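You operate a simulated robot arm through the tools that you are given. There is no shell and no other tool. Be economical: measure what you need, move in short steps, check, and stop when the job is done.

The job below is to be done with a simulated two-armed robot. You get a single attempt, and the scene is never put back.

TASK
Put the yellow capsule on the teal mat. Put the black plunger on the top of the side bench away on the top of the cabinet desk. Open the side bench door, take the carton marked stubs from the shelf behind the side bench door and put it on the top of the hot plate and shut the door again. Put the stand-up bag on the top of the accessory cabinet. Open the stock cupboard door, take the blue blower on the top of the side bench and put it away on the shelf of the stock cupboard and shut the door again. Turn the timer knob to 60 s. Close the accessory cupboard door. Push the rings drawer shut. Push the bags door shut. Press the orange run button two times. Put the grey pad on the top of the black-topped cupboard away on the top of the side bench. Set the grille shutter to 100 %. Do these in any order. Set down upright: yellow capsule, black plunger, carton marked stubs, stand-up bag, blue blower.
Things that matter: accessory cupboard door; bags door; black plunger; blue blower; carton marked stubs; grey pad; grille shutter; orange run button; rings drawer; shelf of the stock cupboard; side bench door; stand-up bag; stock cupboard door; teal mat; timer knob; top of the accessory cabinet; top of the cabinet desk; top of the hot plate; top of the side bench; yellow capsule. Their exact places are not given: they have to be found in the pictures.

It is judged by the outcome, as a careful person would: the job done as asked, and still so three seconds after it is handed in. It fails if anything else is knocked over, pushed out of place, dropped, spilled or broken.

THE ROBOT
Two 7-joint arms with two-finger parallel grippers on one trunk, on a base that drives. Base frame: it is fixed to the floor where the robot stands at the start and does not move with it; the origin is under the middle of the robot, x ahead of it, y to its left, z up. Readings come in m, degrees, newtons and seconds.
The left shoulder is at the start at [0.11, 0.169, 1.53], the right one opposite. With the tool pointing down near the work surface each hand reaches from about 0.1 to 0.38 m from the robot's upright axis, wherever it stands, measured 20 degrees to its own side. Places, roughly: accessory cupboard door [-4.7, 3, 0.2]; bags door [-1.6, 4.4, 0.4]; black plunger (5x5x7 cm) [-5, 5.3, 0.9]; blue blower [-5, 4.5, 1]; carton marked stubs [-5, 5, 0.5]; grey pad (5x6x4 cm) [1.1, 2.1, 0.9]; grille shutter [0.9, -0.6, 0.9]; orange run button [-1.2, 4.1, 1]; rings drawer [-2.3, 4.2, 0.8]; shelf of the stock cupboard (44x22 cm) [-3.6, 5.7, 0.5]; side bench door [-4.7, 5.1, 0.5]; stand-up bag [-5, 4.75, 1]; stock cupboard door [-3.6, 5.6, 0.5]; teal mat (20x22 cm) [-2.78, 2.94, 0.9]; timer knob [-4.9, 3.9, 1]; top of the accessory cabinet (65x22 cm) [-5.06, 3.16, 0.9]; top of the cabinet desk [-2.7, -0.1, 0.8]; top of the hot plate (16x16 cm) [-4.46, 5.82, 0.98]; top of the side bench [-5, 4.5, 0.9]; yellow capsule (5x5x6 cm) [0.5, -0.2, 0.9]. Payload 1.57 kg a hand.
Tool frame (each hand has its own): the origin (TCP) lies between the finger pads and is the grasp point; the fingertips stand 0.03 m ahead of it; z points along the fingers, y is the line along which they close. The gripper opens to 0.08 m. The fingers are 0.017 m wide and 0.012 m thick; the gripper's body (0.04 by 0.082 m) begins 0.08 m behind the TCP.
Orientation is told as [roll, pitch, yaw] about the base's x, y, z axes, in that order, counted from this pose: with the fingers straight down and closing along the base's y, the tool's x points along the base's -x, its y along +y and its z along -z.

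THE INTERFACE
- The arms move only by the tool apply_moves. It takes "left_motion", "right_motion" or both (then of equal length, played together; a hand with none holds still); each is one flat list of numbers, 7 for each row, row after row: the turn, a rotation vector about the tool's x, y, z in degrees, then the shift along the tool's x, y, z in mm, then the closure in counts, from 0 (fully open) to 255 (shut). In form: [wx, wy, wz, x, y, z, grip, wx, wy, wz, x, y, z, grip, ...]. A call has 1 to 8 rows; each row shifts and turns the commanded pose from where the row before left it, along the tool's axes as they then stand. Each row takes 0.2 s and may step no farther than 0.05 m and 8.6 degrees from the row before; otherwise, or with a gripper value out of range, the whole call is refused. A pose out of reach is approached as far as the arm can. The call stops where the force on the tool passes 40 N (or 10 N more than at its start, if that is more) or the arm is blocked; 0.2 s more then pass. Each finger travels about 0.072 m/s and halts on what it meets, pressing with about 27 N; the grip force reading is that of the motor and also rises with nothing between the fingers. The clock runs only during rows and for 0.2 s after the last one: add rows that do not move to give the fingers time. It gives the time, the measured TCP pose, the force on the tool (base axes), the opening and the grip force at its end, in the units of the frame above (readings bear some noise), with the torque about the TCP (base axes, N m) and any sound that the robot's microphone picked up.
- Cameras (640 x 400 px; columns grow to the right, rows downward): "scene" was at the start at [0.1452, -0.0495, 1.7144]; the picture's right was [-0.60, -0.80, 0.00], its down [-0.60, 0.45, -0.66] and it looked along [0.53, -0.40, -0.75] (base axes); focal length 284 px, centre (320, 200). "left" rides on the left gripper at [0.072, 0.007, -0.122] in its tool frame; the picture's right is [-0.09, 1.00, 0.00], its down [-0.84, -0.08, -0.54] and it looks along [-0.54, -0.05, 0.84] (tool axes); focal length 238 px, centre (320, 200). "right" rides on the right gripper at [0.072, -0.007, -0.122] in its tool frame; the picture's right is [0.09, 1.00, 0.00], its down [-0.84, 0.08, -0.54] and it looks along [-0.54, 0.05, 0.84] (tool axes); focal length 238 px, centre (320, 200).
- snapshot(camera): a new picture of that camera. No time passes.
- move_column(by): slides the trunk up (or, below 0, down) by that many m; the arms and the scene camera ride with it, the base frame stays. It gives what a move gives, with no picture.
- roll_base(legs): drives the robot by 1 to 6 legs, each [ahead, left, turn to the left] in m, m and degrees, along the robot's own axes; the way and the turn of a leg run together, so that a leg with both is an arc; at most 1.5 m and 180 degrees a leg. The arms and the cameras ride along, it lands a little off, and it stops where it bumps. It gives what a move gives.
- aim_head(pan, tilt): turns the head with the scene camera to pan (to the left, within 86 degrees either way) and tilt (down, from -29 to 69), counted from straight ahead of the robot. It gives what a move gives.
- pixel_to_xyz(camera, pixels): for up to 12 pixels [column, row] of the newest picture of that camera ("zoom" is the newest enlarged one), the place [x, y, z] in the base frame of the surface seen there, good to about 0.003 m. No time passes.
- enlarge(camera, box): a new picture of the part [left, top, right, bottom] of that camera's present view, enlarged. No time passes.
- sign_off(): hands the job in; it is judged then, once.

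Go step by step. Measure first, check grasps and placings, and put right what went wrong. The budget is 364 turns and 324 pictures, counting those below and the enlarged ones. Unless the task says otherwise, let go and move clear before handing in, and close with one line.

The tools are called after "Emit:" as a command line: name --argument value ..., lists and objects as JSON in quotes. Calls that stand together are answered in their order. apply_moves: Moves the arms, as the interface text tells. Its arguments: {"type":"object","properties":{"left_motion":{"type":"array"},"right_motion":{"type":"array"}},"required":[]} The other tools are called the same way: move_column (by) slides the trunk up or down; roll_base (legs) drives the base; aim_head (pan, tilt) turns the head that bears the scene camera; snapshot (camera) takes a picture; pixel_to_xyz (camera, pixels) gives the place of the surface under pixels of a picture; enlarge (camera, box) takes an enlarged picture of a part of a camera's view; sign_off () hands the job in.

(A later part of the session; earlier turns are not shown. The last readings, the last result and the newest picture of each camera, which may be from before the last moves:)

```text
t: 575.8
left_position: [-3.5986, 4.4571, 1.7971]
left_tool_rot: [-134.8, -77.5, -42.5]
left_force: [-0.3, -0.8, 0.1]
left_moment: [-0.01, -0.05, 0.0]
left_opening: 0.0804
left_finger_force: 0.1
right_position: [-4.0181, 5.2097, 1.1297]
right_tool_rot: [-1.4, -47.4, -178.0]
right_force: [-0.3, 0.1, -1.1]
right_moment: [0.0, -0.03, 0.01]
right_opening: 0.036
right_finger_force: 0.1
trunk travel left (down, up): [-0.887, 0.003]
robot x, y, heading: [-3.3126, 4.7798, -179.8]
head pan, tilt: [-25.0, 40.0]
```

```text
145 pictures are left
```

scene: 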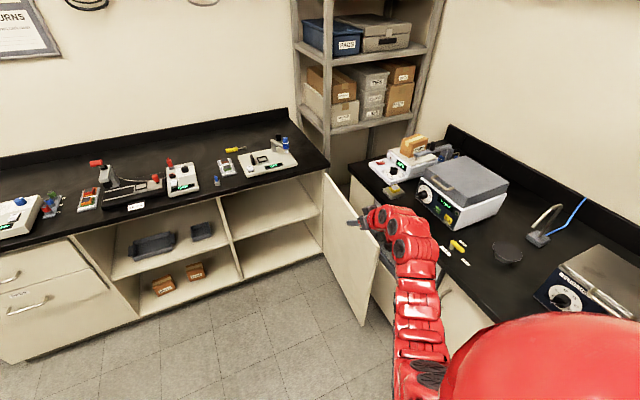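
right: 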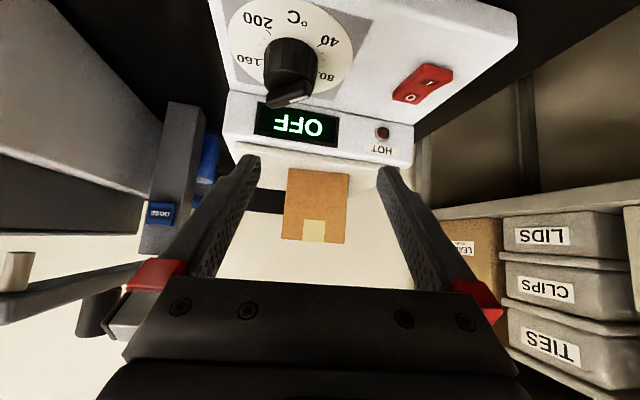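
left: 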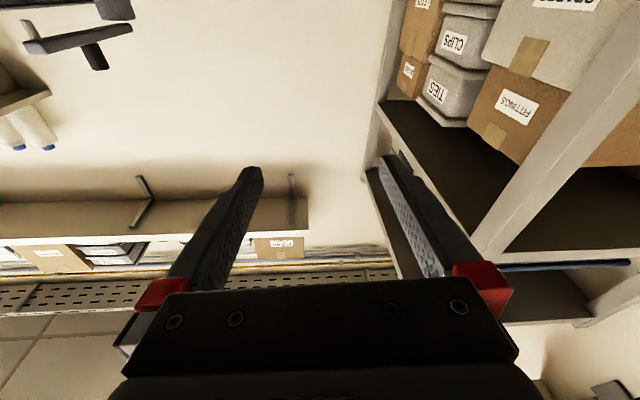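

The carton sits on the hot plate at (413,145). Return the hand to the handle: strafe right, lower, and look.

Emit:
roll_base --legs '[[0, -0.228, 0]]'

Emit:
move_column --by -0.4

Emit:
move_column --by -0.05

Emit:
snapshot --camera "right"

```text
t: 577.5
left_position: [-3.5997, 4.6851, 1.7966]
left_tool_rot: [-134.5, -77.5, -42.8]
left_force: [-0.3, -0.1, 1.0]
left_moment: [-0.01, 0.0, -0.01]
left_opening: 0.08
left_finger_force: 0.0
right_position: [-4.0169, 5.4382, 1.1286]
right_tool_rot: [-1.5, -47.4, -177.8]
right_force: [-1.0, -0.5, 0.6]
right_moment: [-0.01, -0.01, 0.0]
right_opening: 0.0362
right_finger_force: 0.0
trunk travel left (down, up): [-0.887, 0.003]
robot x, y, heading: [-3.3167, 5.0113, -180.1]
head pan, tilt: [-25.0, 40.0]
```

```text
t: 581.4
left_position: [-3.5989, 4.6868, 1.3983]
left_tool_rot: [-134.7, -77.4, -42.7]
left_force: [-0.1, -0.3, 0.5]
left_moment: [-0.01, -0.01, -0.01]
left_opening: 0.08
left_finger_force: 0.1
right_position: [-4.0186, 5.4406, 0.7271]
right_tool_rot: [-1.4, -47.5, -178.0]
right_force: [1.0, -0.4, 0.0]
right_moment: [-0.02, 0.04, 0.01]
right_opening: 0.0362
right_finger_force: 0.1
trunk travel left (down, up): [-0.487, 0.403]
robot x, y, heading: [-3.3129, 5.0129, -180.0]
head pan, tilt: [-25.0, 40.0]
```

```text
t: 582.3
left_position: [-3.5998, 4.687, 1.3474]
left_tool_rot: [-134.8, -77.5, -42.7]
left_force: [-0.3, -0.6, 0.1]
left_moment: [0.01, 0.02, -0.02]
left_opening: 0.0797
left_finger_force: 0.2
right_position: [-4.0179, 5.44, 0.6787]
right_tool_rot: [-1.5, -47.3, -178.0]
right_force: [0.9, 0.1, 0.0]
right_moment: [0.04, 0.0, 0.0]
right_opening: 0.0361
right_finger_force: 0.1
trunk travel left (down, up): [-0.437, 0.453]
robot x, y, heading: [-3.3167, 5.0113, -180.0]
head pan, tilt: [-25.0, 40.0]
```

```text
144 pictures are left
```

right: 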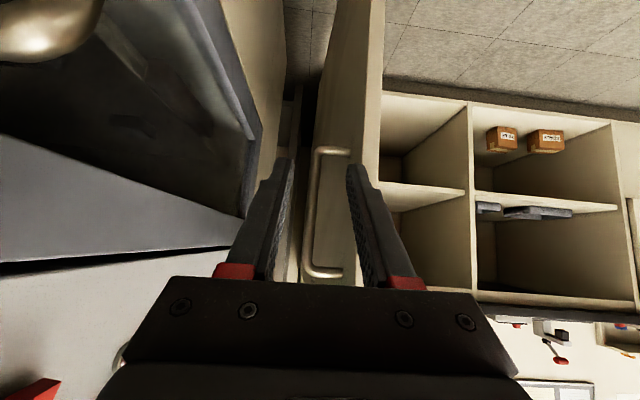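

The bar is between the fingers. Advance and grip.

Emit:
pixel_to_xyz --camera "right" --pixels '[[311, 190], [308, 240], [345, 220], [375, 120]]'

Emit:
roll_base --legs '[[0.1, 0, 0]]'

Emit:
snapshot --camera "right"

```text
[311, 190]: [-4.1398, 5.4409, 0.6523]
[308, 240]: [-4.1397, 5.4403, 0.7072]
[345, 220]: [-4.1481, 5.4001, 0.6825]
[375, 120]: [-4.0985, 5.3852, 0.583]
```

```text
t: 583.5
left_position: [-3.7006, 4.6876, 1.3471]
left_tool_rot: [-134.6, -77.6, -42.9]
left_force: [-0.9, -0.2, -0.2]
left_moment: [-0.02, -0.02, 0.0]
left_opening: 0.0799
left_finger_force: 0.1
right_position: [-4.1172, 5.4406, 0.6773]
right_tool_rot: [-1.3, -47.3, -178.0]
right_force: [-1.2, -0.7, 0.2]
right_moment: [0.0, -0.02, -0.01]
right_opening: 0.0362
right_finger_force: 0.1
trunk travel left (down, up): [-0.437, 0.453]
robot x, y, heading: [-3.4159, 5.0136, -180.1]
head pan, tilt: [-25.0, 40.0]
```

```text
143 pictures are left
```

right: 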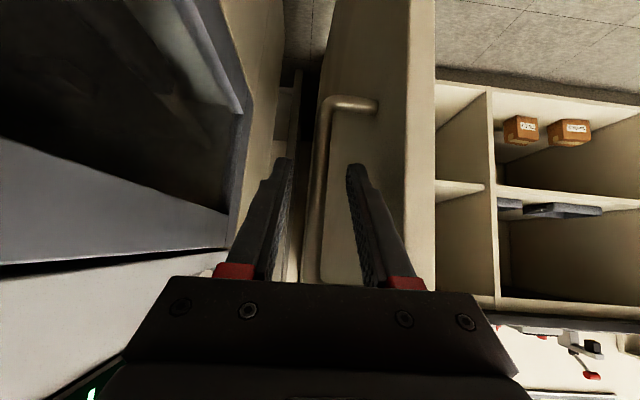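

Emit:
roll_base --legs '[[0.03, 0, 0]]'

Emit:
apply_moves --right_motion '[0, 0, 0, 0, 0, 0, 255, 0, 0, 0, 0, 0, 0, 255, 0, 0, 0, 0, 0, 0, 255, 0, 0, 0, 0, 0, 0, 255]'

```text
t: 584.3
left_position: [-3.7319, 4.6871, 1.3468]
left_tool_rot: [-134.5, -77.6, -42.9]
left_force: [-0.1, 0.1, -0.6]
left_moment: [0.0, 0.01, -0.02]
left_opening: 0.0797
left_finger_force: 0.0
right_position: [-4.1465, 5.4395, 0.6774]
right_tool_rot: [-1.3, -47.3, -178.0]
right_force: [0.3, 0.3, 0.7]
right_moment: [0.02, 0.01, -0.03]
right_opening: 0.036
right_finger_force: 0.1
trunk travel left (down, up): [-0.437, 0.453]
robot x, y, heading: [-3.4466, 5.0165, 180.2]
head pan, tilt: [-25.0, 40.0]
```

```text
t: 585.3
left_position: [-3.7295, 4.6867, 1.3482]
left_tool_rot: [-134.9, -77.5, -42.6]
left_force: [0.0, 0.3, -0.5]
left_moment: [-0.01, 0.0, -0.05]
left_opening: 0.0801
left_finger_force: 0.1
right_position: [-4.1472, 5.439, 0.6787]
right_tool_rot: [-1.4, -47.4, -178.0]
right_force: [0.4, -0.2, 3.6]
right_moment: [-0.31, -0.59, -0.02]
right_opening: 0.0121
right_finger_force: 29.2
trunk travel left (down, up): [-0.437, 0.453]
robot x, y, heading: [-3.4452, 5.0158, 180.1]
head pan, tilt: [-25.0, 40.0]
```

Gripped. Drive the closing arc in reverse.

Emit:
roll_base --legs '[[0.008, 0.114, 0], [0.025, 0.092, 0], [0.04, 0.087, 0], [0.055, 0.078, 0]]'

Emit:
roll_base --legs '[[0.067, 0.067, 0], [0.078, 0.055, 0], [0.087, 0.04, 0], [0.092, 0.025, 0]]'

Emit:
snapshot --camera "right"

```text
t: 588.7
left_position: [-3.8602, 4.3171, 1.3483]
left_tool_rot: [-134.5, -77.7, -42.8]
left_force: [-0.9, 0.0, -0.7]
left_moment: [0.02, 0.01, -0.01]
left_opening: 0.0799
left_finger_force: 0.1
right_position: [-4.2768, 5.0694, 0.6766]
right_tool_rot: [-1.4, -47.3, -178.1]
right_force: [-17.1, 13.2, 4.3]
right_moment: [-0.59, 0.48, -0.03]
right_opening: 0.0119
right_finger_force: 29.3
trunk travel left (down, up): [-0.437, 0.453]
robot x, y, heading: [-3.5693, 4.6418, -179.8]
head pan, tilt: [-25.0, 40.0]
```

```text
t: 592.0
left_position: [-4.1835, 4.1312, 1.347]
left_tool_rot: [-134.6, -77.6, -42.7]
left_force: [-0.3, -0.8, 0.4]
left_moment: [0.0, 0.01, 0.01]
left_opening: 0.08
left_finger_force: 0.0
right_position: [-4.6004, 4.8854, 0.678]
right_tool_rot: [-1.5, -47.4, -177.9]
right_force: [-1.2, 8.9, 0.6]
right_moment: [-0.73, -0.18, -0.13]
right_opening: 0.0119
right_finger_force: 29.2
trunk travel left (down, up): [-0.437, 0.453]
robot x, y, heading: [-3.8964, 4.4578, -180.0]
head pan, tilt: [-25.0, 40.0]
```

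```text
142 pictures are left
```

right: 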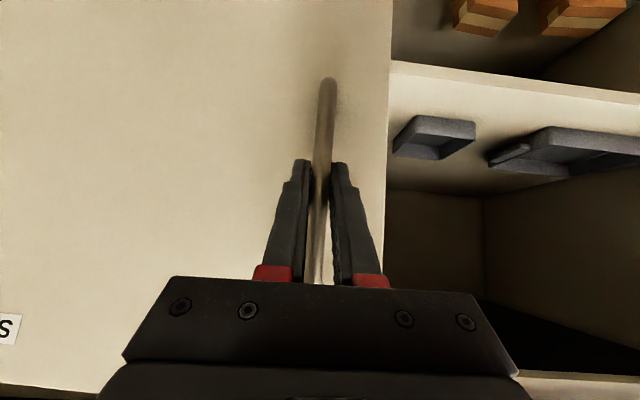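

Almost shut. Push the last few centimetres.

Emit:
roll_base --legs '[[0.065, 0.005, 0]]'

Emit:
apply_moves --right_motion '[0, 0, 0, 0, 0, 0, 170, 0, 0, 0, 0, 0, 0, 120, 0, 0, 0, 0, 0, 0, 105]'

Emit:
roll_base --legs '[[-0.12, 0, 0]]'

Emit:
snapshot --camera "right"

Emit:
pixel_to_xyz --camera "right" --pixels '[[250, 80], [100, 120], [360, 80], [30, 250]]'

```text
t: 593.0
left_position: [-4.2486, 4.1239, 1.3462]
left_tool_rot: [-134.2, -77.6, -42.9]
left_force: [-1.1, -0.8, 0.4]
left_moment: [0.0, 0.01, 0.0]
left_opening: 0.0802
left_finger_force: 0.2
right_position: [-4.6666, 4.8763, 0.6778]
right_tool_rot: [-1.5, -47.4, -177.9]
right_force: [0.6, -8.6, -11.9]
right_moment: [-0.54, 0.43, -0.07]
right_opening: 0.0123
right_finger_force: 29.3
trunk travel left (down, up): [-0.437, 0.453]
robot x, y, heading: [-3.961, 4.4523, -179.8]
head pan, tilt: [-25.0, 40.0]
```

```text
t: 593.8
left_position: [-4.2461, 4.1235, 1.3474]
left_tool_rot: [-134.7, -77.5, -42.7]
left_force: [0.2, 0.1, 0.3]
left_moment: [0.0, -0.01, -0.01]
left_opening: 0.08
left_finger_force: 0.1
right_position: [-4.6648, 4.8769, 0.6792]
right_tool_rot: [-1.5, -47.6, -177.9]
right_force: [-0.1, -0.7, 0.1]
right_moment: [-0.02, -0.03, 0.03]
right_opening: 0.047
right_finger_force: 0.1
trunk travel left (down, up): [-0.437, 0.453]
robot x, y, heading: [-3.9606, 4.4548, -179.9]
head pan, tilt: [-25.0, 40.0]
```

```text
t: 595.0
left_position: [-4.1261, 4.124, 1.3491]
left_tool_rot: [-134.9, -77.5, -42.4]
left_force: [0.4, -0.5, -0.6]
left_moment: [0.01, 0.01, -0.02]
left_opening: 0.0799
left_finger_force: 0.1
right_position: [-4.5468, 4.8777, 0.6793]
right_tool_rot: [-1.3, -47.5, -177.9]
right_force: [0.7, -0.3, -0.5]
right_moment: [0.03, 0.06, -0.02]
right_opening: 0.0471
right_finger_force: 0.0
trunk travel left (down, up): [-0.437, 0.453]
robot x, y, heading: [-3.8417, 4.4493, -179.5]
head pan, tilt: [-25.0, 40.0]
```

```text
141 pictures are left
```

right: 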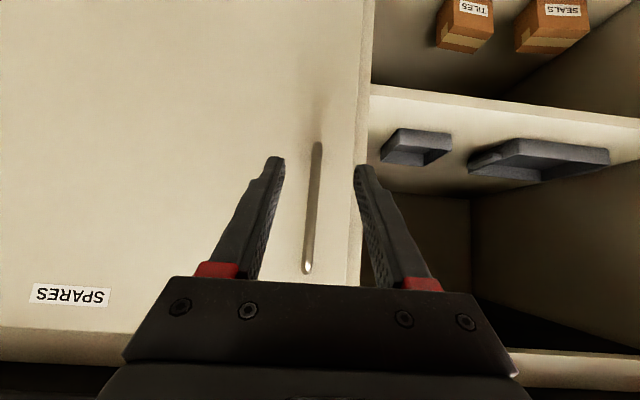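

```text
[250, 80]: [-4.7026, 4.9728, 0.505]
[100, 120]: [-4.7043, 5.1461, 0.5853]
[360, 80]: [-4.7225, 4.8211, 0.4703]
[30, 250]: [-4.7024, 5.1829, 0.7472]
```

The side-bench door is shut (face x -4.703). Next the black plunger; raise and view its surroundings.

Emit:
move_column --by 0.4

Emit:
move_column --by 0.05

Emit:
aim_head --pan -30 --tilt 40

Emit:
enlarge --camera "scene" --box '[180, 60, 420, 240]'

```text
t: 598.9
left_position: [-4.1285, 4.1245, 1.748]
left_tool_rot: [-134.7, -77.5, -42.7]
left_force: [-0.3, -0.5, -0.7]
left_moment: [0.0, 0.0, -0.01]
left_opening: 0.0799
left_finger_force: 0.0
right_position: [-4.5471, 4.8771, 1.0773]
right_tool_rot: [-1.4, -47.5, -177.9]
right_force: [-0.2, -0.2, -0.2]
right_moment: [0.02, 0.01, -0.01]
right_opening: 0.0471
right_finger_force: 0.1
trunk travel left (down, up): [-0.837, 0.053]
robot x, y, heading: [-3.8408, 4.4505, -179.7]
head pan, tilt: [-25.0, 40.0]
```

```text
t: 599.8
left_position: [-4.1283, 4.1245, 1.7966]
left_tool_rot: [-134.7, -77.5, -42.6]
left_force: [-0.8, -0.4, 0.5]
left_moment: [-0.02, 0.01, 0.04]
left_opening: 0.0801
left_finger_force: 0.0
right_position: [-4.5484, 4.8772, 1.1276]
right_tool_rot: [-1.3, -47.4, -177.9]
right_force: [-0.3, -0.6, -1.5]
right_moment: [0.0, 0.02, -0.01]
right_opening: 0.0471
right_finger_force: 0.0
trunk travel left (down, up): [-0.887, 0.003]
robot x, y, heading: [-3.8403, 4.4509, -179.8]
head pan, tilt: [-25.0, 40.0]
```

```text
t: 600.5
left_position: [-4.1273, 4.1244, 1.7981]
left_tool_rot: [-134.7, -77.5, -42.5]
left_force: [0.2, -0.3, -0.4]
left_moment: [0.0, 0.01, -0.04]
left_opening: 0.0801
left_finger_force: 0.0
right_position: [-4.5466, 4.8779, 1.1276]
right_tool_rot: [-1.5, -47.5, -177.9]
right_force: [0.0, -0.2, -0.2]
right_moment: [0.02, 0.0, 0.0]
right_opening: 0.047
right_finger_force: 0.2
trunk travel left (down, up): [-0.887, 0.003]
robot x, y, heading: [-3.8438, 4.4485, -180.1]
head pan, tilt: [-30.0, 40.0]
```

```text
2.22 times, centred on (300, 150) of scene
```

zoom: 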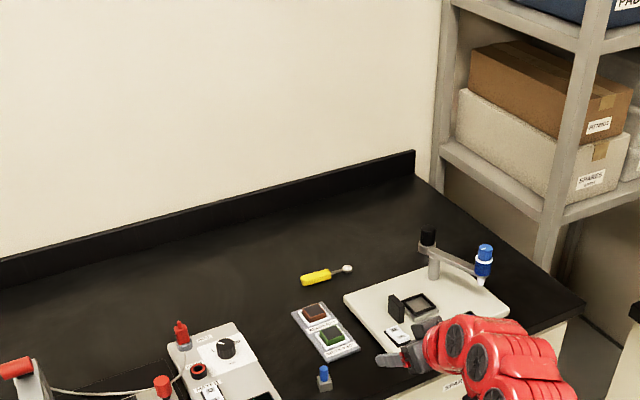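

Measure the black piece at (428,237) and the dispenser around it.

Emit:
enlarge --camera "scene" --box '[330, 140, 420, 210]'

Emit:
pixel_to_xyz --camera "zoom" --pixels '[[155, 155], [150, 200], [190, 215], [270, 235], [380, 205], [345, 260], [200, 290], [80, 310]]'

```text
5.71 times, centred on (375, 175) of scene
```

zoom: 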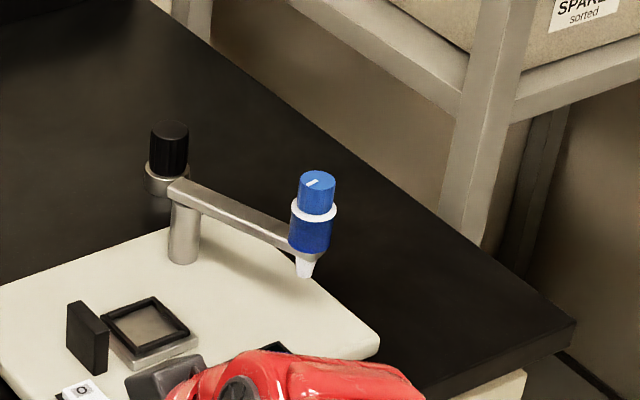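

```text
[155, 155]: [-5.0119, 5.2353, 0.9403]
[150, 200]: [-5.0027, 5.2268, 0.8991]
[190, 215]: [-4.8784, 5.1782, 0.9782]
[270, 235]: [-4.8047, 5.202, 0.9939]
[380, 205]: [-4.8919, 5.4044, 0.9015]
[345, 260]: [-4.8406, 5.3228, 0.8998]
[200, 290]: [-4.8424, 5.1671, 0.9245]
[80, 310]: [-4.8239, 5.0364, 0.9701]
```

The plunger is at (-5.012,5.235) with the dispenser arm just east of it. I'll turn the tool 60° right so the hand comes from the south-south-east, clear of the dispenser.

Emit:
apply_moves --right_motion '[5.53, 0, 5.07, 0, 0, 0, 0, 5.53, 0, 5.07, 0, 0, 0, 0, 5.53, 0, 5.07, 0, 0, 0, 0, 5.53, 0, 5.07, 0, 0, 0, 0, 5.53, 0, 5.07, 0, 0, 0, 0, 5.53, 0, 5.07, 0, 0, 0, 0, 5.53, 0, 5.07, 0, 0, 0, 0, 5.53, 0, 5.07, 0, 0, 0, 0]'

Emit:
snapshot --camera "right"

```text
t: 602.2
left_position: [-4.1288, 4.1232, 1.7962]
left_tool_rot: [-134.5, -77.6, -42.8]
left_force: [0.1, 0.1, -0.8]
left_moment: [0.02, 0.03, 0.0]
left_opening: 0.0802
left_finger_force: 0.0
right_position: [-4.5471, 4.8766, 1.1298]
right_tool_rot: [-0.7, -48.3, 121.4]
right_force: [0.7, 0.0, 0.6]
right_moment: [0.01, -0.02, -0.04]
right_opening: 0.0801
right_finger_force: 0.0
trunk travel left (down, up): [-0.887, 0.003]
robot x, y, heading: [-3.8429, 4.4493, -179.7]
head pan, tilt: [-30.0, 40.0]
```

```text
138 pictures are left
```

right: 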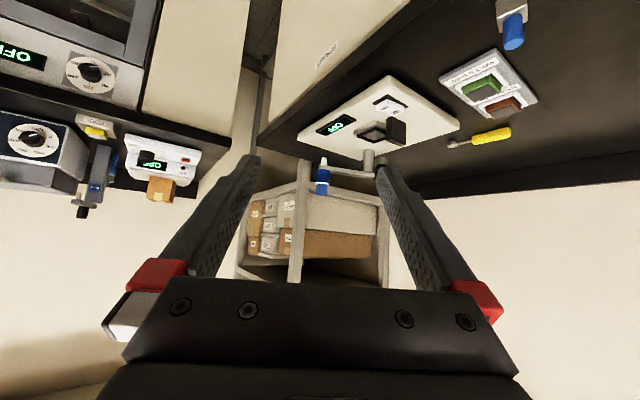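

Yaw 121° reached cleanly. Move over the plunger: west first, then north.

Emit:
roll_base --legs '[[0.465, 0, 0], [0, -0.33, 0]]'

Emit:
snapshot --camera "right"

```text
t: 606.8
left_position: [-4.5949, 4.4511, 1.7982]
left_tool_rot: [-134.4, -77.5, -42.8]
left_force: [-0.2, -0.7, 0.3]
left_moment: [0.0, -0.02, -0.04]
left_opening: 0.08
left_finger_force: 0.1
right_position: [-5.0153, 5.2035, 1.1298]
right_tool_rot: [-0.8, -48.5, 121.8]
right_force: [0.1, 0.6, 0.6]
right_moment: [0.01, -0.01, -0.04]
right_opening: 0.0798
right_finger_force: 0.0
trunk travel left (down, up): [-0.887, 0.003]
robot x, y, heading: [-4.3093, 4.7794, -179.8]
head pan, tilt: [-30.0, 40.0]
```

```text
137 pictures are left
```

right: 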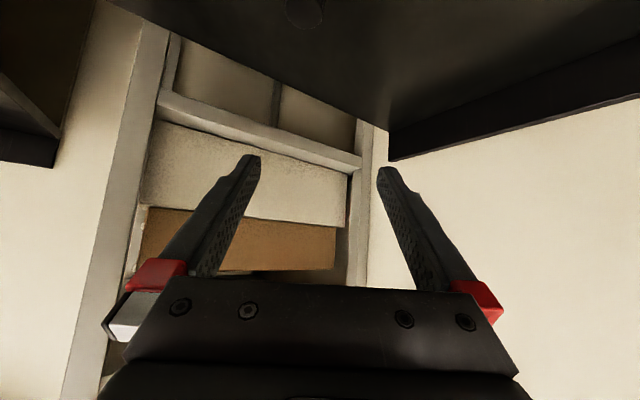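

The plunger's top is just visible at (305,12). Measure.

Emit:
pixel_to_xyz --camera "right" --pixels '[[305, 12], [288, 8], [323, 10], [305, 22], [305, 3]]'

Emit:
roll_base --legs '[[0, 0.06, 0]]'

Emit:
snapshot --camera "right"

```text
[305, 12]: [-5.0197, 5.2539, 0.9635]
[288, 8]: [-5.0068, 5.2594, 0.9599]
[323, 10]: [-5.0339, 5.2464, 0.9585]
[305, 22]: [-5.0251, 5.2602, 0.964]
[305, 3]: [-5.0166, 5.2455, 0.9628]
```

```text
t: 607.8
left_position: [-4.5955, 4.4024, 1.7989]
left_tool_rot: [-135.7, -77.7, -41.6]
left_force: [-0.1, 0.5, 0.3]
left_moment: [0.0, 0.01, 0.05]
left_opening: 0.08
left_finger_force: 0.0
right_position: [-5.0155, 5.1522, 1.1267]
right_tool_rot: [-0.5, -48.2, 121.4]
right_force: [-0.4, 1.2, 0.4]
right_moment: [-0.04, -0.02, 0.01]
right_opening: 0.0798
right_finger_force: 0.1
trunk travel left (down, up): [-0.887, 0.003]
robot x, y, heading: [-4.3108, 4.7223, -179.9]
head pan, tilt: [-30.0, 40.0]
```

```text
136 pictures are left
```

right: 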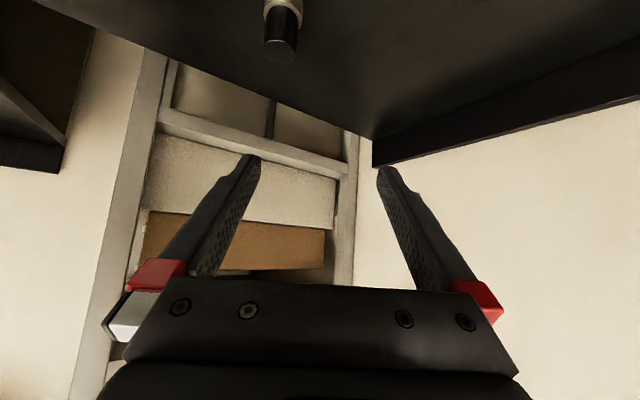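

Emit:
pixel_to_xyz --camera "right" --pixels '[[280, 50], [268, 40], [292, 42], [280, 30], [282, 8], [266, 10], [300, 10]]'

```text
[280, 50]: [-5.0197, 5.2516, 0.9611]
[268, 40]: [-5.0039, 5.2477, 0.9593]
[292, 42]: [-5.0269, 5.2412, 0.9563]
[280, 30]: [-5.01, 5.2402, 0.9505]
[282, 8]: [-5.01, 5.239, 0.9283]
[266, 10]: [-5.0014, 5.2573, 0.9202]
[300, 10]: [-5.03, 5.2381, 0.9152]
```

Plunger axis ≈(-5.018,5.253), knob top 0.963. Move over it and descend.

Emit:
roll_base --legs '[[0.003, -0.101, 0]]'

Emit:
move_column --by -0.13

Emit:
snapshot --camera "right"

```text
t: 608.9
left_position: [-4.5981, 4.4942, 1.7977]
left_tool_rot: [-134.6, -77.5, -42.6]
left_force: [-0.7, 0.1, -1.1]
left_moment: [0.0, 0.0, 0.01]
left_opening: 0.0801
left_finger_force: 0.0
right_position: [-5.0183, 5.2457, 1.1291]
right_tool_rot: [-0.7, -48.4, 121.5]
right_force: [-0.1, -0.5, 1.3]
right_moment: [-0.03, -0.02, 0.0]
right_opening: 0.0801
right_finger_force: 0.0
trunk travel left (down, up): [-0.887, 0.003]
robot x, y, heading: [-4.314, 4.8223, -179.6]
head pan, tilt: [-30.0, 40.0]
```

```text
t: 610.5
left_position: [-4.5981, 4.4931, 1.6676]
left_tool_rot: [-134.7, -77.5, -42.6]
left_force: [0.0, 1.1, 0.6]
left_moment: [-0.01, 0.03, -0.01]
left_opening: 0.0801
left_finger_force: 0.1
right_position: [-5.0179, 5.2458, 0.9993]
right_tool_rot: [-0.6, -48.2, 121.5]
right_force: [0.9, 0.4, 0.2]
right_moment: [0.01, -0.01, -0.03]
right_opening: 0.0799
right_finger_force: 0.1
trunk travel left (down, up): [-0.757, 0.133]
robot x, y, heading: [-4.3134, 4.8217, -179.9]
head pan, tilt: [-30.0, 40.0]
```

```text
135 pictures are left
```

right: 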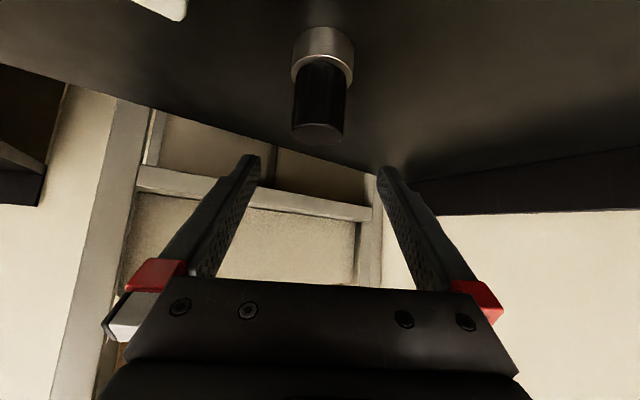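

Aligned. Lower to z 0.94 and close.

Emit:
move_column --by -0.058

Emit:
apply_moves --right_motion '[0, 0, 0, 0, 0, 0, 120, 0, 0, 0, 0, 0, 0, 255, 0, 0, 0, 0, 0, 0, 255, 0, 0, 0, 0, 0, 0, 255, 0, 0, 0, 0, 0, 0, 255]'

Emit:
snapshot --camera "right"

```text
t: 611.5
left_position: [-4.599, 4.4945, 1.6103]
left_tool_rot: [-134.7, -77.5, -42.5]
left_force: [-0.2, 0.2, -0.4]
left_moment: [-0.01, 0.03, 0.03]
left_opening: 0.0802
left_finger_force: 0.1
right_position: [-5.0181, 5.2457, 0.94]
right_tool_rot: [-0.7, -48.3, 121.5]
right_force: [0.3, -0.2, -0.8]
right_moment: [-0.03, -0.01, 0.0]
right_opening: 0.0799
right_finger_force: 0.0
trunk travel left (down, up): [-0.699, 0.191]
robot x, y, heading: [-4.3105, 4.8169, -179.9]
head pan, tilt: [-30.0, 40.0]
```

```text
t: 612.7
left_position: [-4.5993, 4.4947, 1.6103]
left_tool_rot: [-134.7, -77.5, -42.5]
left_force: [0.5, 0.3, -0.5]
left_moment: [-0.02, 0.03, -0.04]
left_opening: 0.08
left_finger_force: 0.0
right_position: [-5.018, 5.2459, 0.941]
right_tool_rot: [-0.8, -48.3, 121.6]
right_force: [0.4, 0.5, 0.7]
right_moment: [0.0, 0.06, -0.04]
right_opening: 0.0405
right_finger_force: 27.0
trunk travel left (down, up): [-0.699, 0.191]
robot x, y, heading: [-4.3103, 4.8232, -180.0]
head pan, tilt: [-30.0, 40.0]
```

```text
134 pictures are left
```

right: 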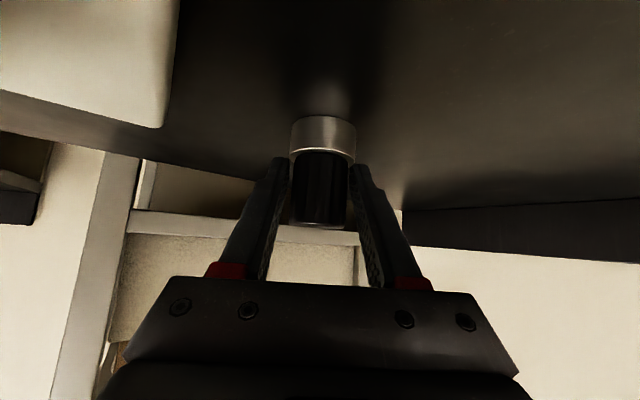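

Gripped at 40 mm. Lift and check.

Emit:
move_column --by 0.19

Emit:
snapshot --camera "right"

```text
t: 614.8
left_position: [-4.5991, 4.4949, 1.7992]
left_tool_rot: [-134.7, -77.6, -42.6]
left_force: [0.1, 0.2, 0.2]
left_moment: [0.0, 0.03, 0.02]
left_opening: 0.08
left_finger_force: 0.0
right_position: [-5.0179, 5.2459, 1.1297]
right_tool_rot: [-0.8, -48.3, 121.4]
right_force: [-0.1, 0.0, -2.5]
right_moment: [-0.06, 0.04, -0.01]
right_opening: 0.0331
right_finger_force: 27.2
trunk travel left (down, up): [-0.889, 0.001]
robot x, y, heading: [-4.3131, 4.8192, -179.9]
head pan, tilt: [-30.0, 40.0]
```

```text
133 pictures are left
```

right: 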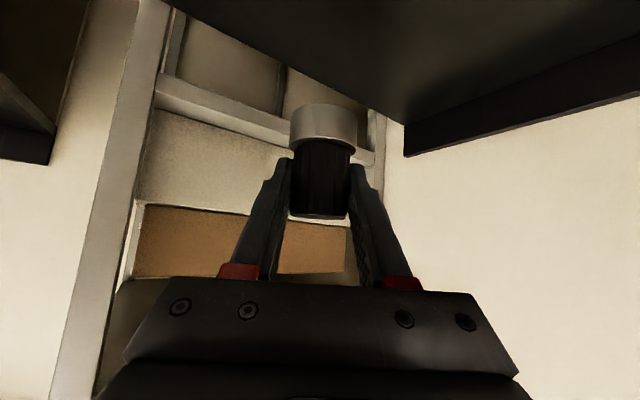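

Held by its knob. Now carry it: back off, turn south and drive down the west aisle.

Emit:
roll_base --legs '[[-0.3, 0, 0], [0, 0, 90], [0, -0.1, 0], [1.35, 0, 0], [1.3, 0, 0]]'

Emit:
aim_head --pan 35 --tilt 20

Emit:
snapshot --camera "scene"

Emit:
snapshot --camera "right"

```text
t: 633.5
left_position: [-3.7664, 1.9131, 1.7988]
left_tool_rot: [-134.5, -77.5, 47.1]
left_force: [1.0, -0.5, 0.3]
left_moment: [0.0, 0.02, -0.01]
left_opening: 0.0801
left_finger_force: 0.0
right_position: [-4.5194, 1.4992, 1.1298]
right_tool_rot: [-1.4, -47.9, -148.6]
right_force: [-1.0, 2.5, -3.0]
right_moment: [0.11, 0.04, -0.13]
right_opening: 0.0334
right_finger_force: 27.3
trunk travel left (down, up): [-0.889, 0.001]
robot x, y, heading: [-4.0894, 2.2008, -89.7]
head pan, tilt: [-30.0, 40.0]
stopped in leg 5: the force on the tool passed its limit at 85 N (the readings are from after the stop); the commanded pose is now the measured one
```

```text
t: 634.9
left_position: [-3.7676, 1.9137, 1.7997]
left_tool_rot: [-134.8, -77.5, 47.3]
left_force: [0.1, 0.5, -0.1]
left_moment: [-0.02, 0.01, 0.01]
left_opening: 0.0799
left_finger_force: 0.1
right_position: [-4.521, 1.5003, 1.1302]
right_tool_rot: [-1.2, -48.0, -148.6]
right_force: [-0.5, 1.2, -3.8]
right_moment: [0.07, 0.03, -0.04]
right_opening: 0.033
right_finger_force: 26.6
trunk travel left (down, up): [-0.889, 0.001]
robot x, y, heading: [-4.0937, 2.2021, -90.4]
head pan, tilt: [35.0, 20.0]
```

```text
132 pictures are left
```

scene: 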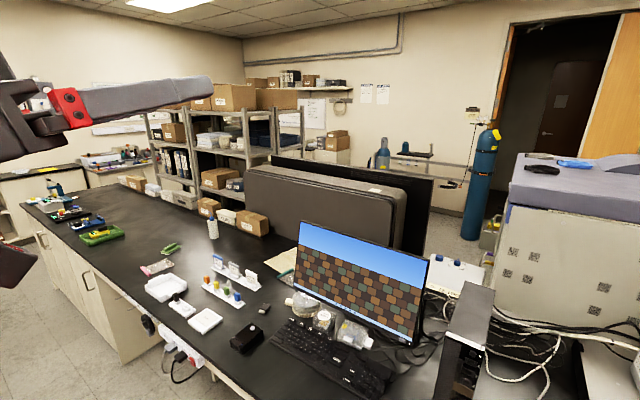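

```text
131 pictures are left
```

right: 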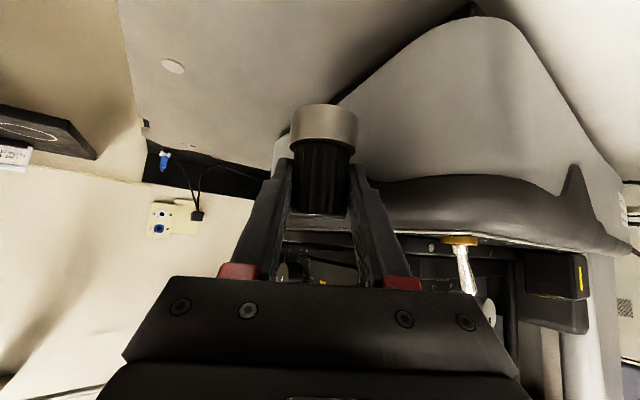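

The hand touched the large grey instrument at the south-west corner. Back off at once and look.

Emit:
roll_base --legs '[[-0.3, 0, 0]]'

Emit:
aim_head --pan -15 --tilt 30

Emit:
snapshot --camera "scene"

Emit:
snapshot --camera "right"

```text
t: 636.9
left_position: [-3.7658, 2.21, 1.7996]
left_tool_rot: [-134.5, -77.7, 46.8]
left_force: [-0.4, -0.4, 0.6]
left_moment: [0.0, 0.03, 0.02]
left_opening: 0.0802
left_finger_force: 0.0
right_position: [-4.521, 1.7982, 1.1284]
right_tool_rot: [-1.3, -48.0, -148.7]
right_force: [-0.5, 0.6, -3.5]
right_moment: [0.0, 0.01, 0.0]
right_opening: 0.0333
right_finger_force: 26.9
trunk travel left (down, up): [-0.889, 0.001]
robot x, y, heading: [-4.0916, 2.5046, -90.4]
head pan, tilt: [35.0, 20.0]
```

```text
t: 638.1
left_position: [-3.7664, 2.2127, 1.7995]
left_tool_rot: [-134.6, -77.6, 47.2]
left_force: [0.6, 0.1, -0.8]
left_moment: [-0.01, 0.0, 0.0]
left_opening: 0.0799
left_finger_force: 0.1
right_position: [-4.5202, 1.7994, 1.1293]
right_tool_rot: [-1.2, -48.1, -148.7]
right_force: [-0.6, -1.1, -2.2]
right_moment: [0.03, -0.04, 0.01]
right_opening: 0.0332
right_finger_force: 26.9
trunk travel left (down, up): [-0.889, 0.001]
robot x, y, heading: [-4.093, 2.4981, -90.0]
head pan, tilt: [-15.0, 30.0]
```

```text
130 pictures are left
```

scene: 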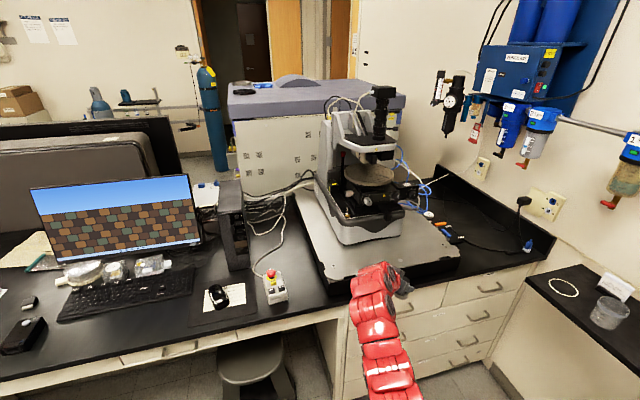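

```text
129 pictures are left
```

right: 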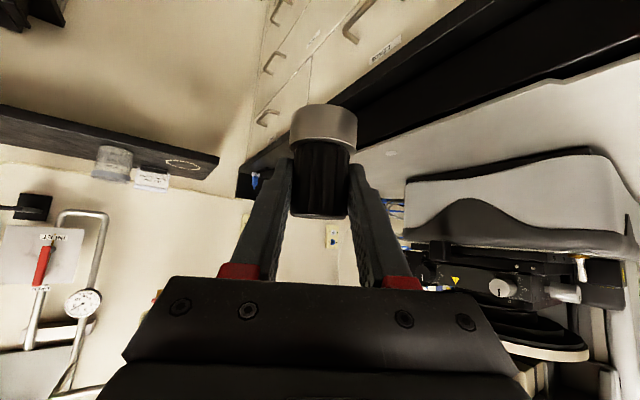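

The instrument looks undisturbed. The cabinet desk lies south of the islands, so I'll go around by the east aisle: turn east and drive along y≈2.3.

Emit:
roll_base --legs '[[0, 0, 90], [0, -0.2, 0], [1.4, 0, 0], [1.35, 0, 0]]'

Emit:
snapshot --camera "right"

```text
t: 656.4
left_position: [-1.0477, 2.5785, 1.8001]
left_tool_rot: [-134.7, -77.6, 135.8]
left_force: [-1.1, 0.5, -0.9]
left_moment: [0.02, -0.01, -0.01]
left_opening: 0.08
left_finger_force: 0.1
right_position: [-0.6524, 1.8173, 1.1302]
right_tool_rot: [-1.2, -48.0, -60.0]
right_force: [-0.6, -0.5, -3.0]
right_moment: [0.02, 0.0, 0.04]
right_opening: 0.0332
right_finger_force: 26.8
trunk travel left (down, up): [-0.889, 0.001]
robot x, y, heading: [-1.3422, 2.2591, -1.5]
head pan, tilt: [-15.0, 30.0]
```

```text
128 pictures are left
```

right: 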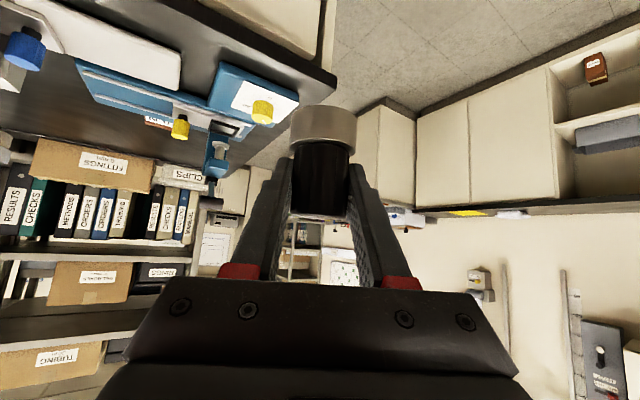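

Continue east to x≈0.05, then turn south.

Emit:
roll_base --legs '[[1.4, 0.05, 0], [0, 0, -88.5], [1.2, 0, 0], [0.8, 0, 0]]'

Emit:
aim_head --pan -40 --tilt 25

Emit:
snapshot --camera "scene"

```text
t: 676.7
left_position: [0.363, -0.0123, 1.7995]
left_tool_rot: [-134.8, -77.6, 47.0]
left_force: [0.1, 0.0, -0.4]
left_moment: [0.03, 0.0, 0.02]
left_opening: 0.08
left_finger_force: 0.2
right_position: [-0.3923, -0.4234, 1.1303]
right_tool_rot: [-1.1, -48.0, -149.1]
right_force: [0.7, 0.5, -2.3]
right_moment: [0.04, -0.01, 0.02]
right_opening: 0.0331
right_finger_force: 27.1
trunk travel left (down, up): [-0.889, 0.001]
robot x, y, heading: [0.0364, 0.2781, -90.4]
head pan, tilt: [-15.0, 30.0]
```

```text
t: 677.6
left_position: [0.3625, -0.0136, 1.8002]
left_tool_rot: [-134.7, -77.6, 46.9]
left_force: [0.6, 0.2, 1.0]
left_moment: [0.03, 0.0, 0.01]
left_opening: 0.0799
left_finger_force: 0.1
right_position: [-0.3915, -0.4239, 1.1292]
right_tool_rot: [-1.2, -48.0, -148.9]
right_force: [0.1, -0.2, -3.4]
right_moment: [-0.01, -0.05, 0.0]
right_opening: 0.033
right_finger_force: 26.6
trunk travel left (down, up): [-0.889, 0.001]
robot x, y, heading: [0.0415, 0.2769, -90.4]
head pan, tilt: [-40.0, 25.0]
```

```text
127 pictures are left
```

scene: 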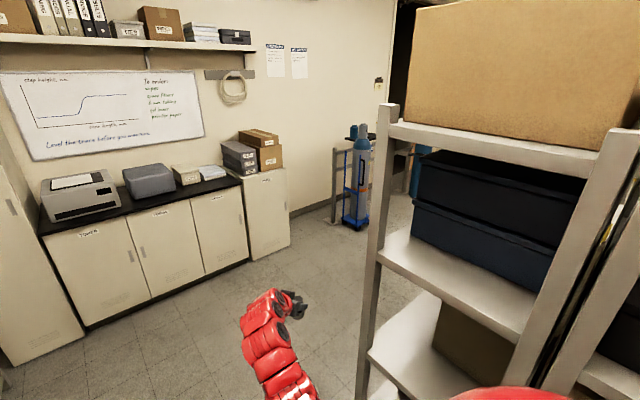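

Open floor to the west lies south of the rack. Continue to y≈-0.55 and turn to face west.

Emit:
roll_base --legs '[[0.6, 0, 0], [0, 0.05, 0], [0, 0, -89.6]]'

Emit:
aim_head --pan 0 --tilt 25

Emit:
snapshot --camera "scene"

```text
t: 684.0
left_position: [0.0037, -0.7533, 1.7998]
left_tool_rot: [-134.8, -77.7, -12.0]
left_force: [0.5, 0.1, -0.1]
left_moment: [-0.01, 0.01, -0.02]
left_opening: 0.0801
left_finger_force: 0.1
right_position: [-0.7362, -0.3331, 1.1294]
right_tool_rot: [0.7, -47.4, 152.4]
right_force: [-0.6, -0.3, -2.9]
right_moment: [-0.02, -0.02, 0.04]
right_opening: 0.0329
right_finger_force: 27.0
trunk travel left (down, up): [-0.889, 0.001]
robot x, y, heading: [0.0831, -0.3283, -149.5]
head pan, tilt: [-40.0, 25.0]
stopped in leg 3: the force on the tool passed its limit at 73 N (the readings are from after the stop); the commanded pose is now the measured one
```

```text
t: 685.1
left_position: [0.0036, -0.7535, 1.7997]
left_tool_rot: [-134.7, -77.6, -11.9]
left_force: [0.1, 0.3, 0.1]
left_moment: [0.0, 0.0, -0.01]
left_opening: 0.0798
left_finger_force: 0.2
right_position: [-0.7366, -0.335, 1.1295]
right_tool_rot: [0.7, -47.4, 152.4]
right_force: [0.4, -0.1, -3.7]
right_moment: [-0.05, -0.03, 0.03]
right_opening: 0.0329
right_finger_force: 26.8
trunk travel left (down, up): [-0.889, 0.001]
robot x, y, heading: [0.086, -0.3259, -149.4]
head pan, tilt: [0.0, 25.0]
```

```text
126 pictures are left
```

scene: 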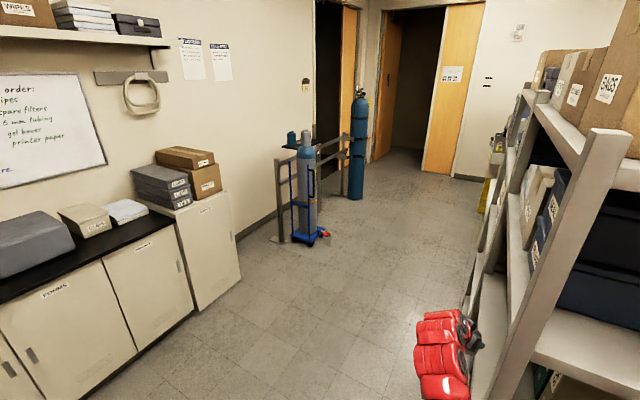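

I brushed the rack while turning. Turn back slightly, then measure the rack's south face.

Emit:
roll_base --legs '[[0, 0, 25]]'

Emit:
snapshot --camera "right"

Emit:
aim_head --pan -40 --tilt 30

Emit:
snapshot --camera "scene"

```text
t: 686.8
left_position: [0.1935, -0.7476, 1.7988]
left_tool_rot: [-134.8, -77.5, 13.2]
left_force: [-0.4, 0.5, 0.3]
left_moment: [0.03, -0.02, -0.02]
left_opening: 0.0799
left_finger_force: 0.1
right_position: [-0.6547, -0.685, 1.1294]
right_tool_rot: [0.7, -47.4, 177.5]
right_force: [0.3, 0.2, -3.3]
right_moment: [0.03, -0.05, 0.04]
right_opening: 0.0328
right_finger_force: 27.0
trunk travel left (down, up): [-0.889, 0.001]
robot x, y, heading: [0.0842, -0.3304, -124.1]
head pan, tilt: [0.0, 25.0]
```

```text
125 pictures are left
```

right: 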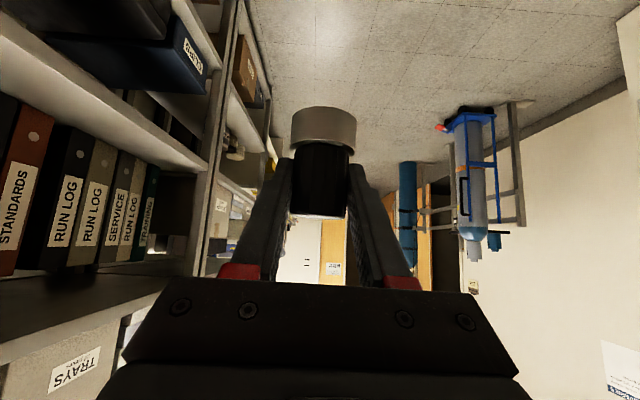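

```text
t: 687.8
left_position: [0.1931, -0.7488, 1.7991]
left_tool_rot: [-134.8, -77.6, 13.3]
left_force: [0.4, 0.3, 0.3]
left_moment: [-0.04, -0.01, 0.0]
left_opening: 0.0799
left_finger_force: 0.1
right_position: [-0.6564, -0.6842, 1.1291]
right_tool_rot: [0.7, -47.4, 177.5]
right_force: [-0.6, 1.3, -4.0]
right_moment: [-0.01, -0.01, -0.01]
right_opening: 0.0332
right_finger_force: 27.3
trunk travel left (down, up): [-0.889, 0.001]
robot x, y, heading: [0.0859, -0.3268, -124.3]
head pan, tilt: [-40.0, 30.0]
```

```text
124 pictures are left
```

scene: 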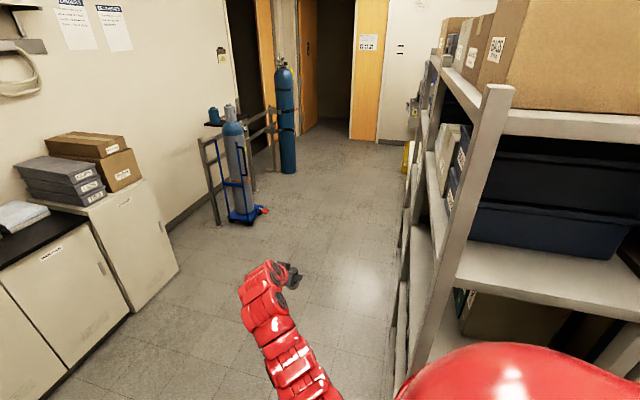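

Emit:
pixel_to_xyz --camera "scene" --pixels '[[488, 100], [440, 300], [418, 130], [405, 170], [410, 230], [240, 200], [285, 160], [150, 290], [420, 100], [340, 200], [385, 390], [415, 105]]'

Emit:
enlarge --camera "scene" --box '[340, 60, 480, 240]'

```text
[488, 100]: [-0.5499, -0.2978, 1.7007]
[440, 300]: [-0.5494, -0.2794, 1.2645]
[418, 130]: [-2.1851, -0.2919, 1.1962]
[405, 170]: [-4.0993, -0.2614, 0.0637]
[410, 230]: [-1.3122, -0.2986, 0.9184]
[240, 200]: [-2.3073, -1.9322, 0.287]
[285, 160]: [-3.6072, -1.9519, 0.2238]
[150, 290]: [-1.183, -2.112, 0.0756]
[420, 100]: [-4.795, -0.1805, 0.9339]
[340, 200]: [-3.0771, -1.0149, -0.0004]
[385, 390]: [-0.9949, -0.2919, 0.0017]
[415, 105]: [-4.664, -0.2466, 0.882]
```

```text
2.22 times, centred on (410, 150) of scene
```

zoom: 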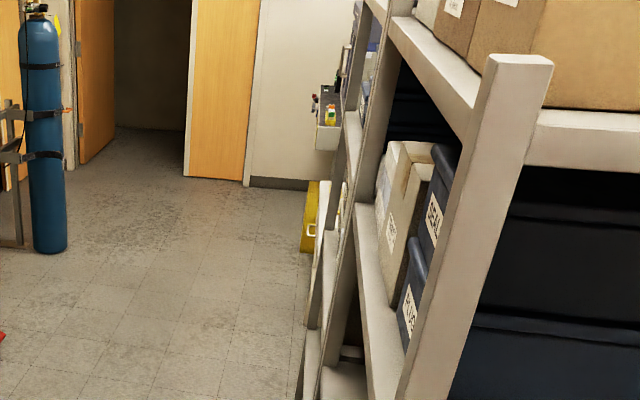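

The rack's south face is y≈-0.29, x down to -2.2. Move to y=-1.0, face west and drive along the corridor.

Emit:
roll_base --legs '[[0.604, 0.308, 0], [0, 0, -55.7], [1.3, 0, 0]]'

Emit:
aim_head --pan -30 --tilt 30

Emit:
snapshot --camera "scene"

```text
t: 700.2
left_position: [-1.598, -1.3166, 1.7995]
left_tool_rot: [-134.8, -77.6, -43.2]
left_force: [0.9, -1.0, 0.2]
left_moment: [0.01, 0.0, 0.0]
left_opening: 0.0798
left_finger_force: 0.0
right_position: [-2.0144, -0.5733, 1.1311]
right_tool_rot: [0.8, -47.4, 121.0]
right_force: [0.1, 0.9, -3.8]
right_moment: [-0.01, -0.01, 0.01]
right_opening: 0.0328
right_finger_force: 27.1
trunk travel left (down, up): [-0.889, 0.001]
robot x, y, heading: [-1.3084, -0.9928, 179.4]
head pan, tilt: [-40.0, 30.0]
```

```text
t: 701.0
left_position: [-1.5999, -1.3145, 1.7994]
left_tool_rot: [-134.7, -77.6, -43.3]
left_force: [-0.3, -0.2, 1.2]
left_moment: [0.0, -0.01, -0.03]
left_opening: 0.0798
left_finger_force: 0.0
right_position: [-2.0151, -0.5739, 1.13]
right_tool_rot: [0.8, -47.5, 120.9]
right_force: [0.1, -0.6, -2.7]
right_moment: [-0.01, -0.02, 0.0]
right_opening: 0.0327
right_finger_force: 27.0
trunk travel left (down, up): [-0.889, 0.001]
robot x, y, heading: [-1.3069, -0.9947, 179.5]
head pan, tilt: [-30.0, 30.0]
```

```text
122 pictures are left
```

scene: 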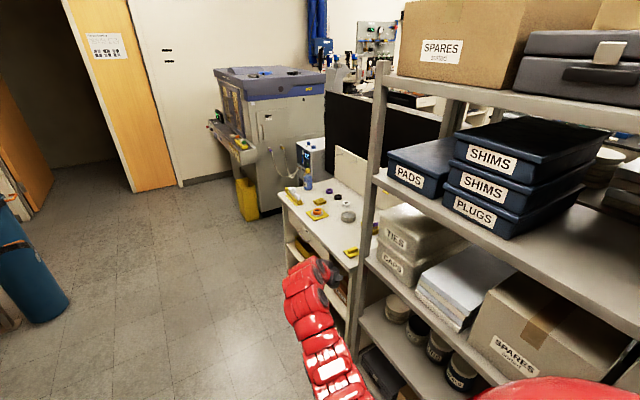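

The cabinet desk is the light-topped desk at (330,215). Drive closer and measure.

Emit:
roll_base --legs '[[0.55, 0, 0]]'

Emit:
aim_head --pan -45 --tilt 40

Emit:
snapshot --camera "scene"

Emit:
enlarge --camera "scene" --box '[200, 80, 440, 260]'

```text
t: 704.1
left_position: [-2.1476, -1.3077, 1.7994]
left_tool_rot: [-134.9, -77.6, -43.3]
left_force: [0.9, 0.8, 0.5]
left_moment: [0.02, 0.02, 0.02]
left_opening: 0.0796
left_finger_force: 0.1
right_position: [-2.5611, -0.5639, 1.1298]
right_tool_rot: [0.7, -47.5, 120.8]
right_force: [-0.4, 0.7, -3.2]
right_moment: [-0.03, -0.01, -0.01]
right_opening: 0.0332
right_finger_force: 26.4
trunk travel left (down, up): [-0.889, 0.001]
robot x, y, heading: [-1.8549, -0.9816, 179.3]
head pan, tilt: [-30.0, 30.0]
```

```text
t: 704.9
left_position: [-2.148, -1.308, 1.7995]
left_tool_rot: [-134.7, -77.6, -43.5]
left_force: [-0.2, -0.5, 0.3]
left_moment: [0.02, -0.01, 0.01]
left_opening: 0.0802
left_finger_force: 0.1
right_position: [-2.5613, -0.5639, 1.1296]
right_tool_rot: [0.7, -47.4, 120.8]
right_force: [-0.6, 0.2, -2.7]
right_moment: [-0.01, 0.02, 0.05]
right_opening: 0.0327
right_finger_force: 27.2
trunk travel left (down, up): [-0.889, 0.001]
robot x, y, heading: [-1.8558, -0.9842, 179.2]
head pan, tilt: [-45.0, 40.0]
```

```text
121 pictures are left
```

scene: 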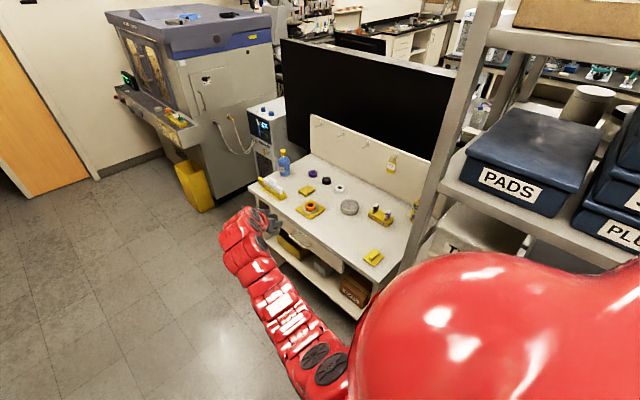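

```text
2.22 times, centred on (320, 170) of scene
```

zoom: 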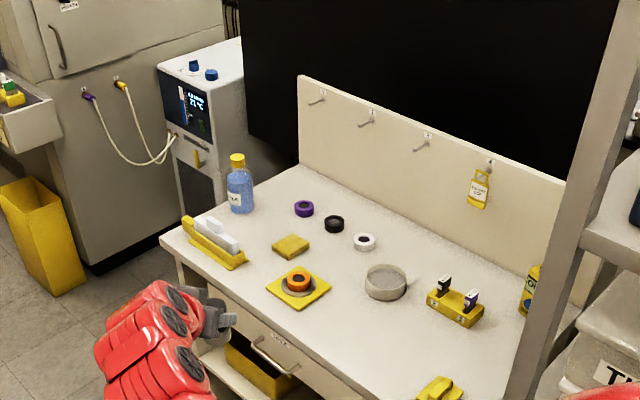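

Measure the desk surface and free areas.

Emit:
pixel_to_xyz --camera "zoom" --pixels '[[350, 330], [400, 350], [300, 310], [385, 285], [240, 260], [455, 315], [440, 390], [420, 240], [260, 330], [290, 340], [330, 280], [370, 385]]'

```text
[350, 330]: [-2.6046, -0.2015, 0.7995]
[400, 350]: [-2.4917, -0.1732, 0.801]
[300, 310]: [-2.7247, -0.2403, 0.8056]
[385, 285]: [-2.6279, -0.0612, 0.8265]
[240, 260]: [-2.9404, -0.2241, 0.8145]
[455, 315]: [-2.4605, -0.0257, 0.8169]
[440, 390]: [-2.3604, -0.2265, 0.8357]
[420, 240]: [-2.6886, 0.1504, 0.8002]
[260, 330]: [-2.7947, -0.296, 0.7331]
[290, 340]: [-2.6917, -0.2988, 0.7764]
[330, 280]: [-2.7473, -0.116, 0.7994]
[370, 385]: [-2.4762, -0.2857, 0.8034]
```

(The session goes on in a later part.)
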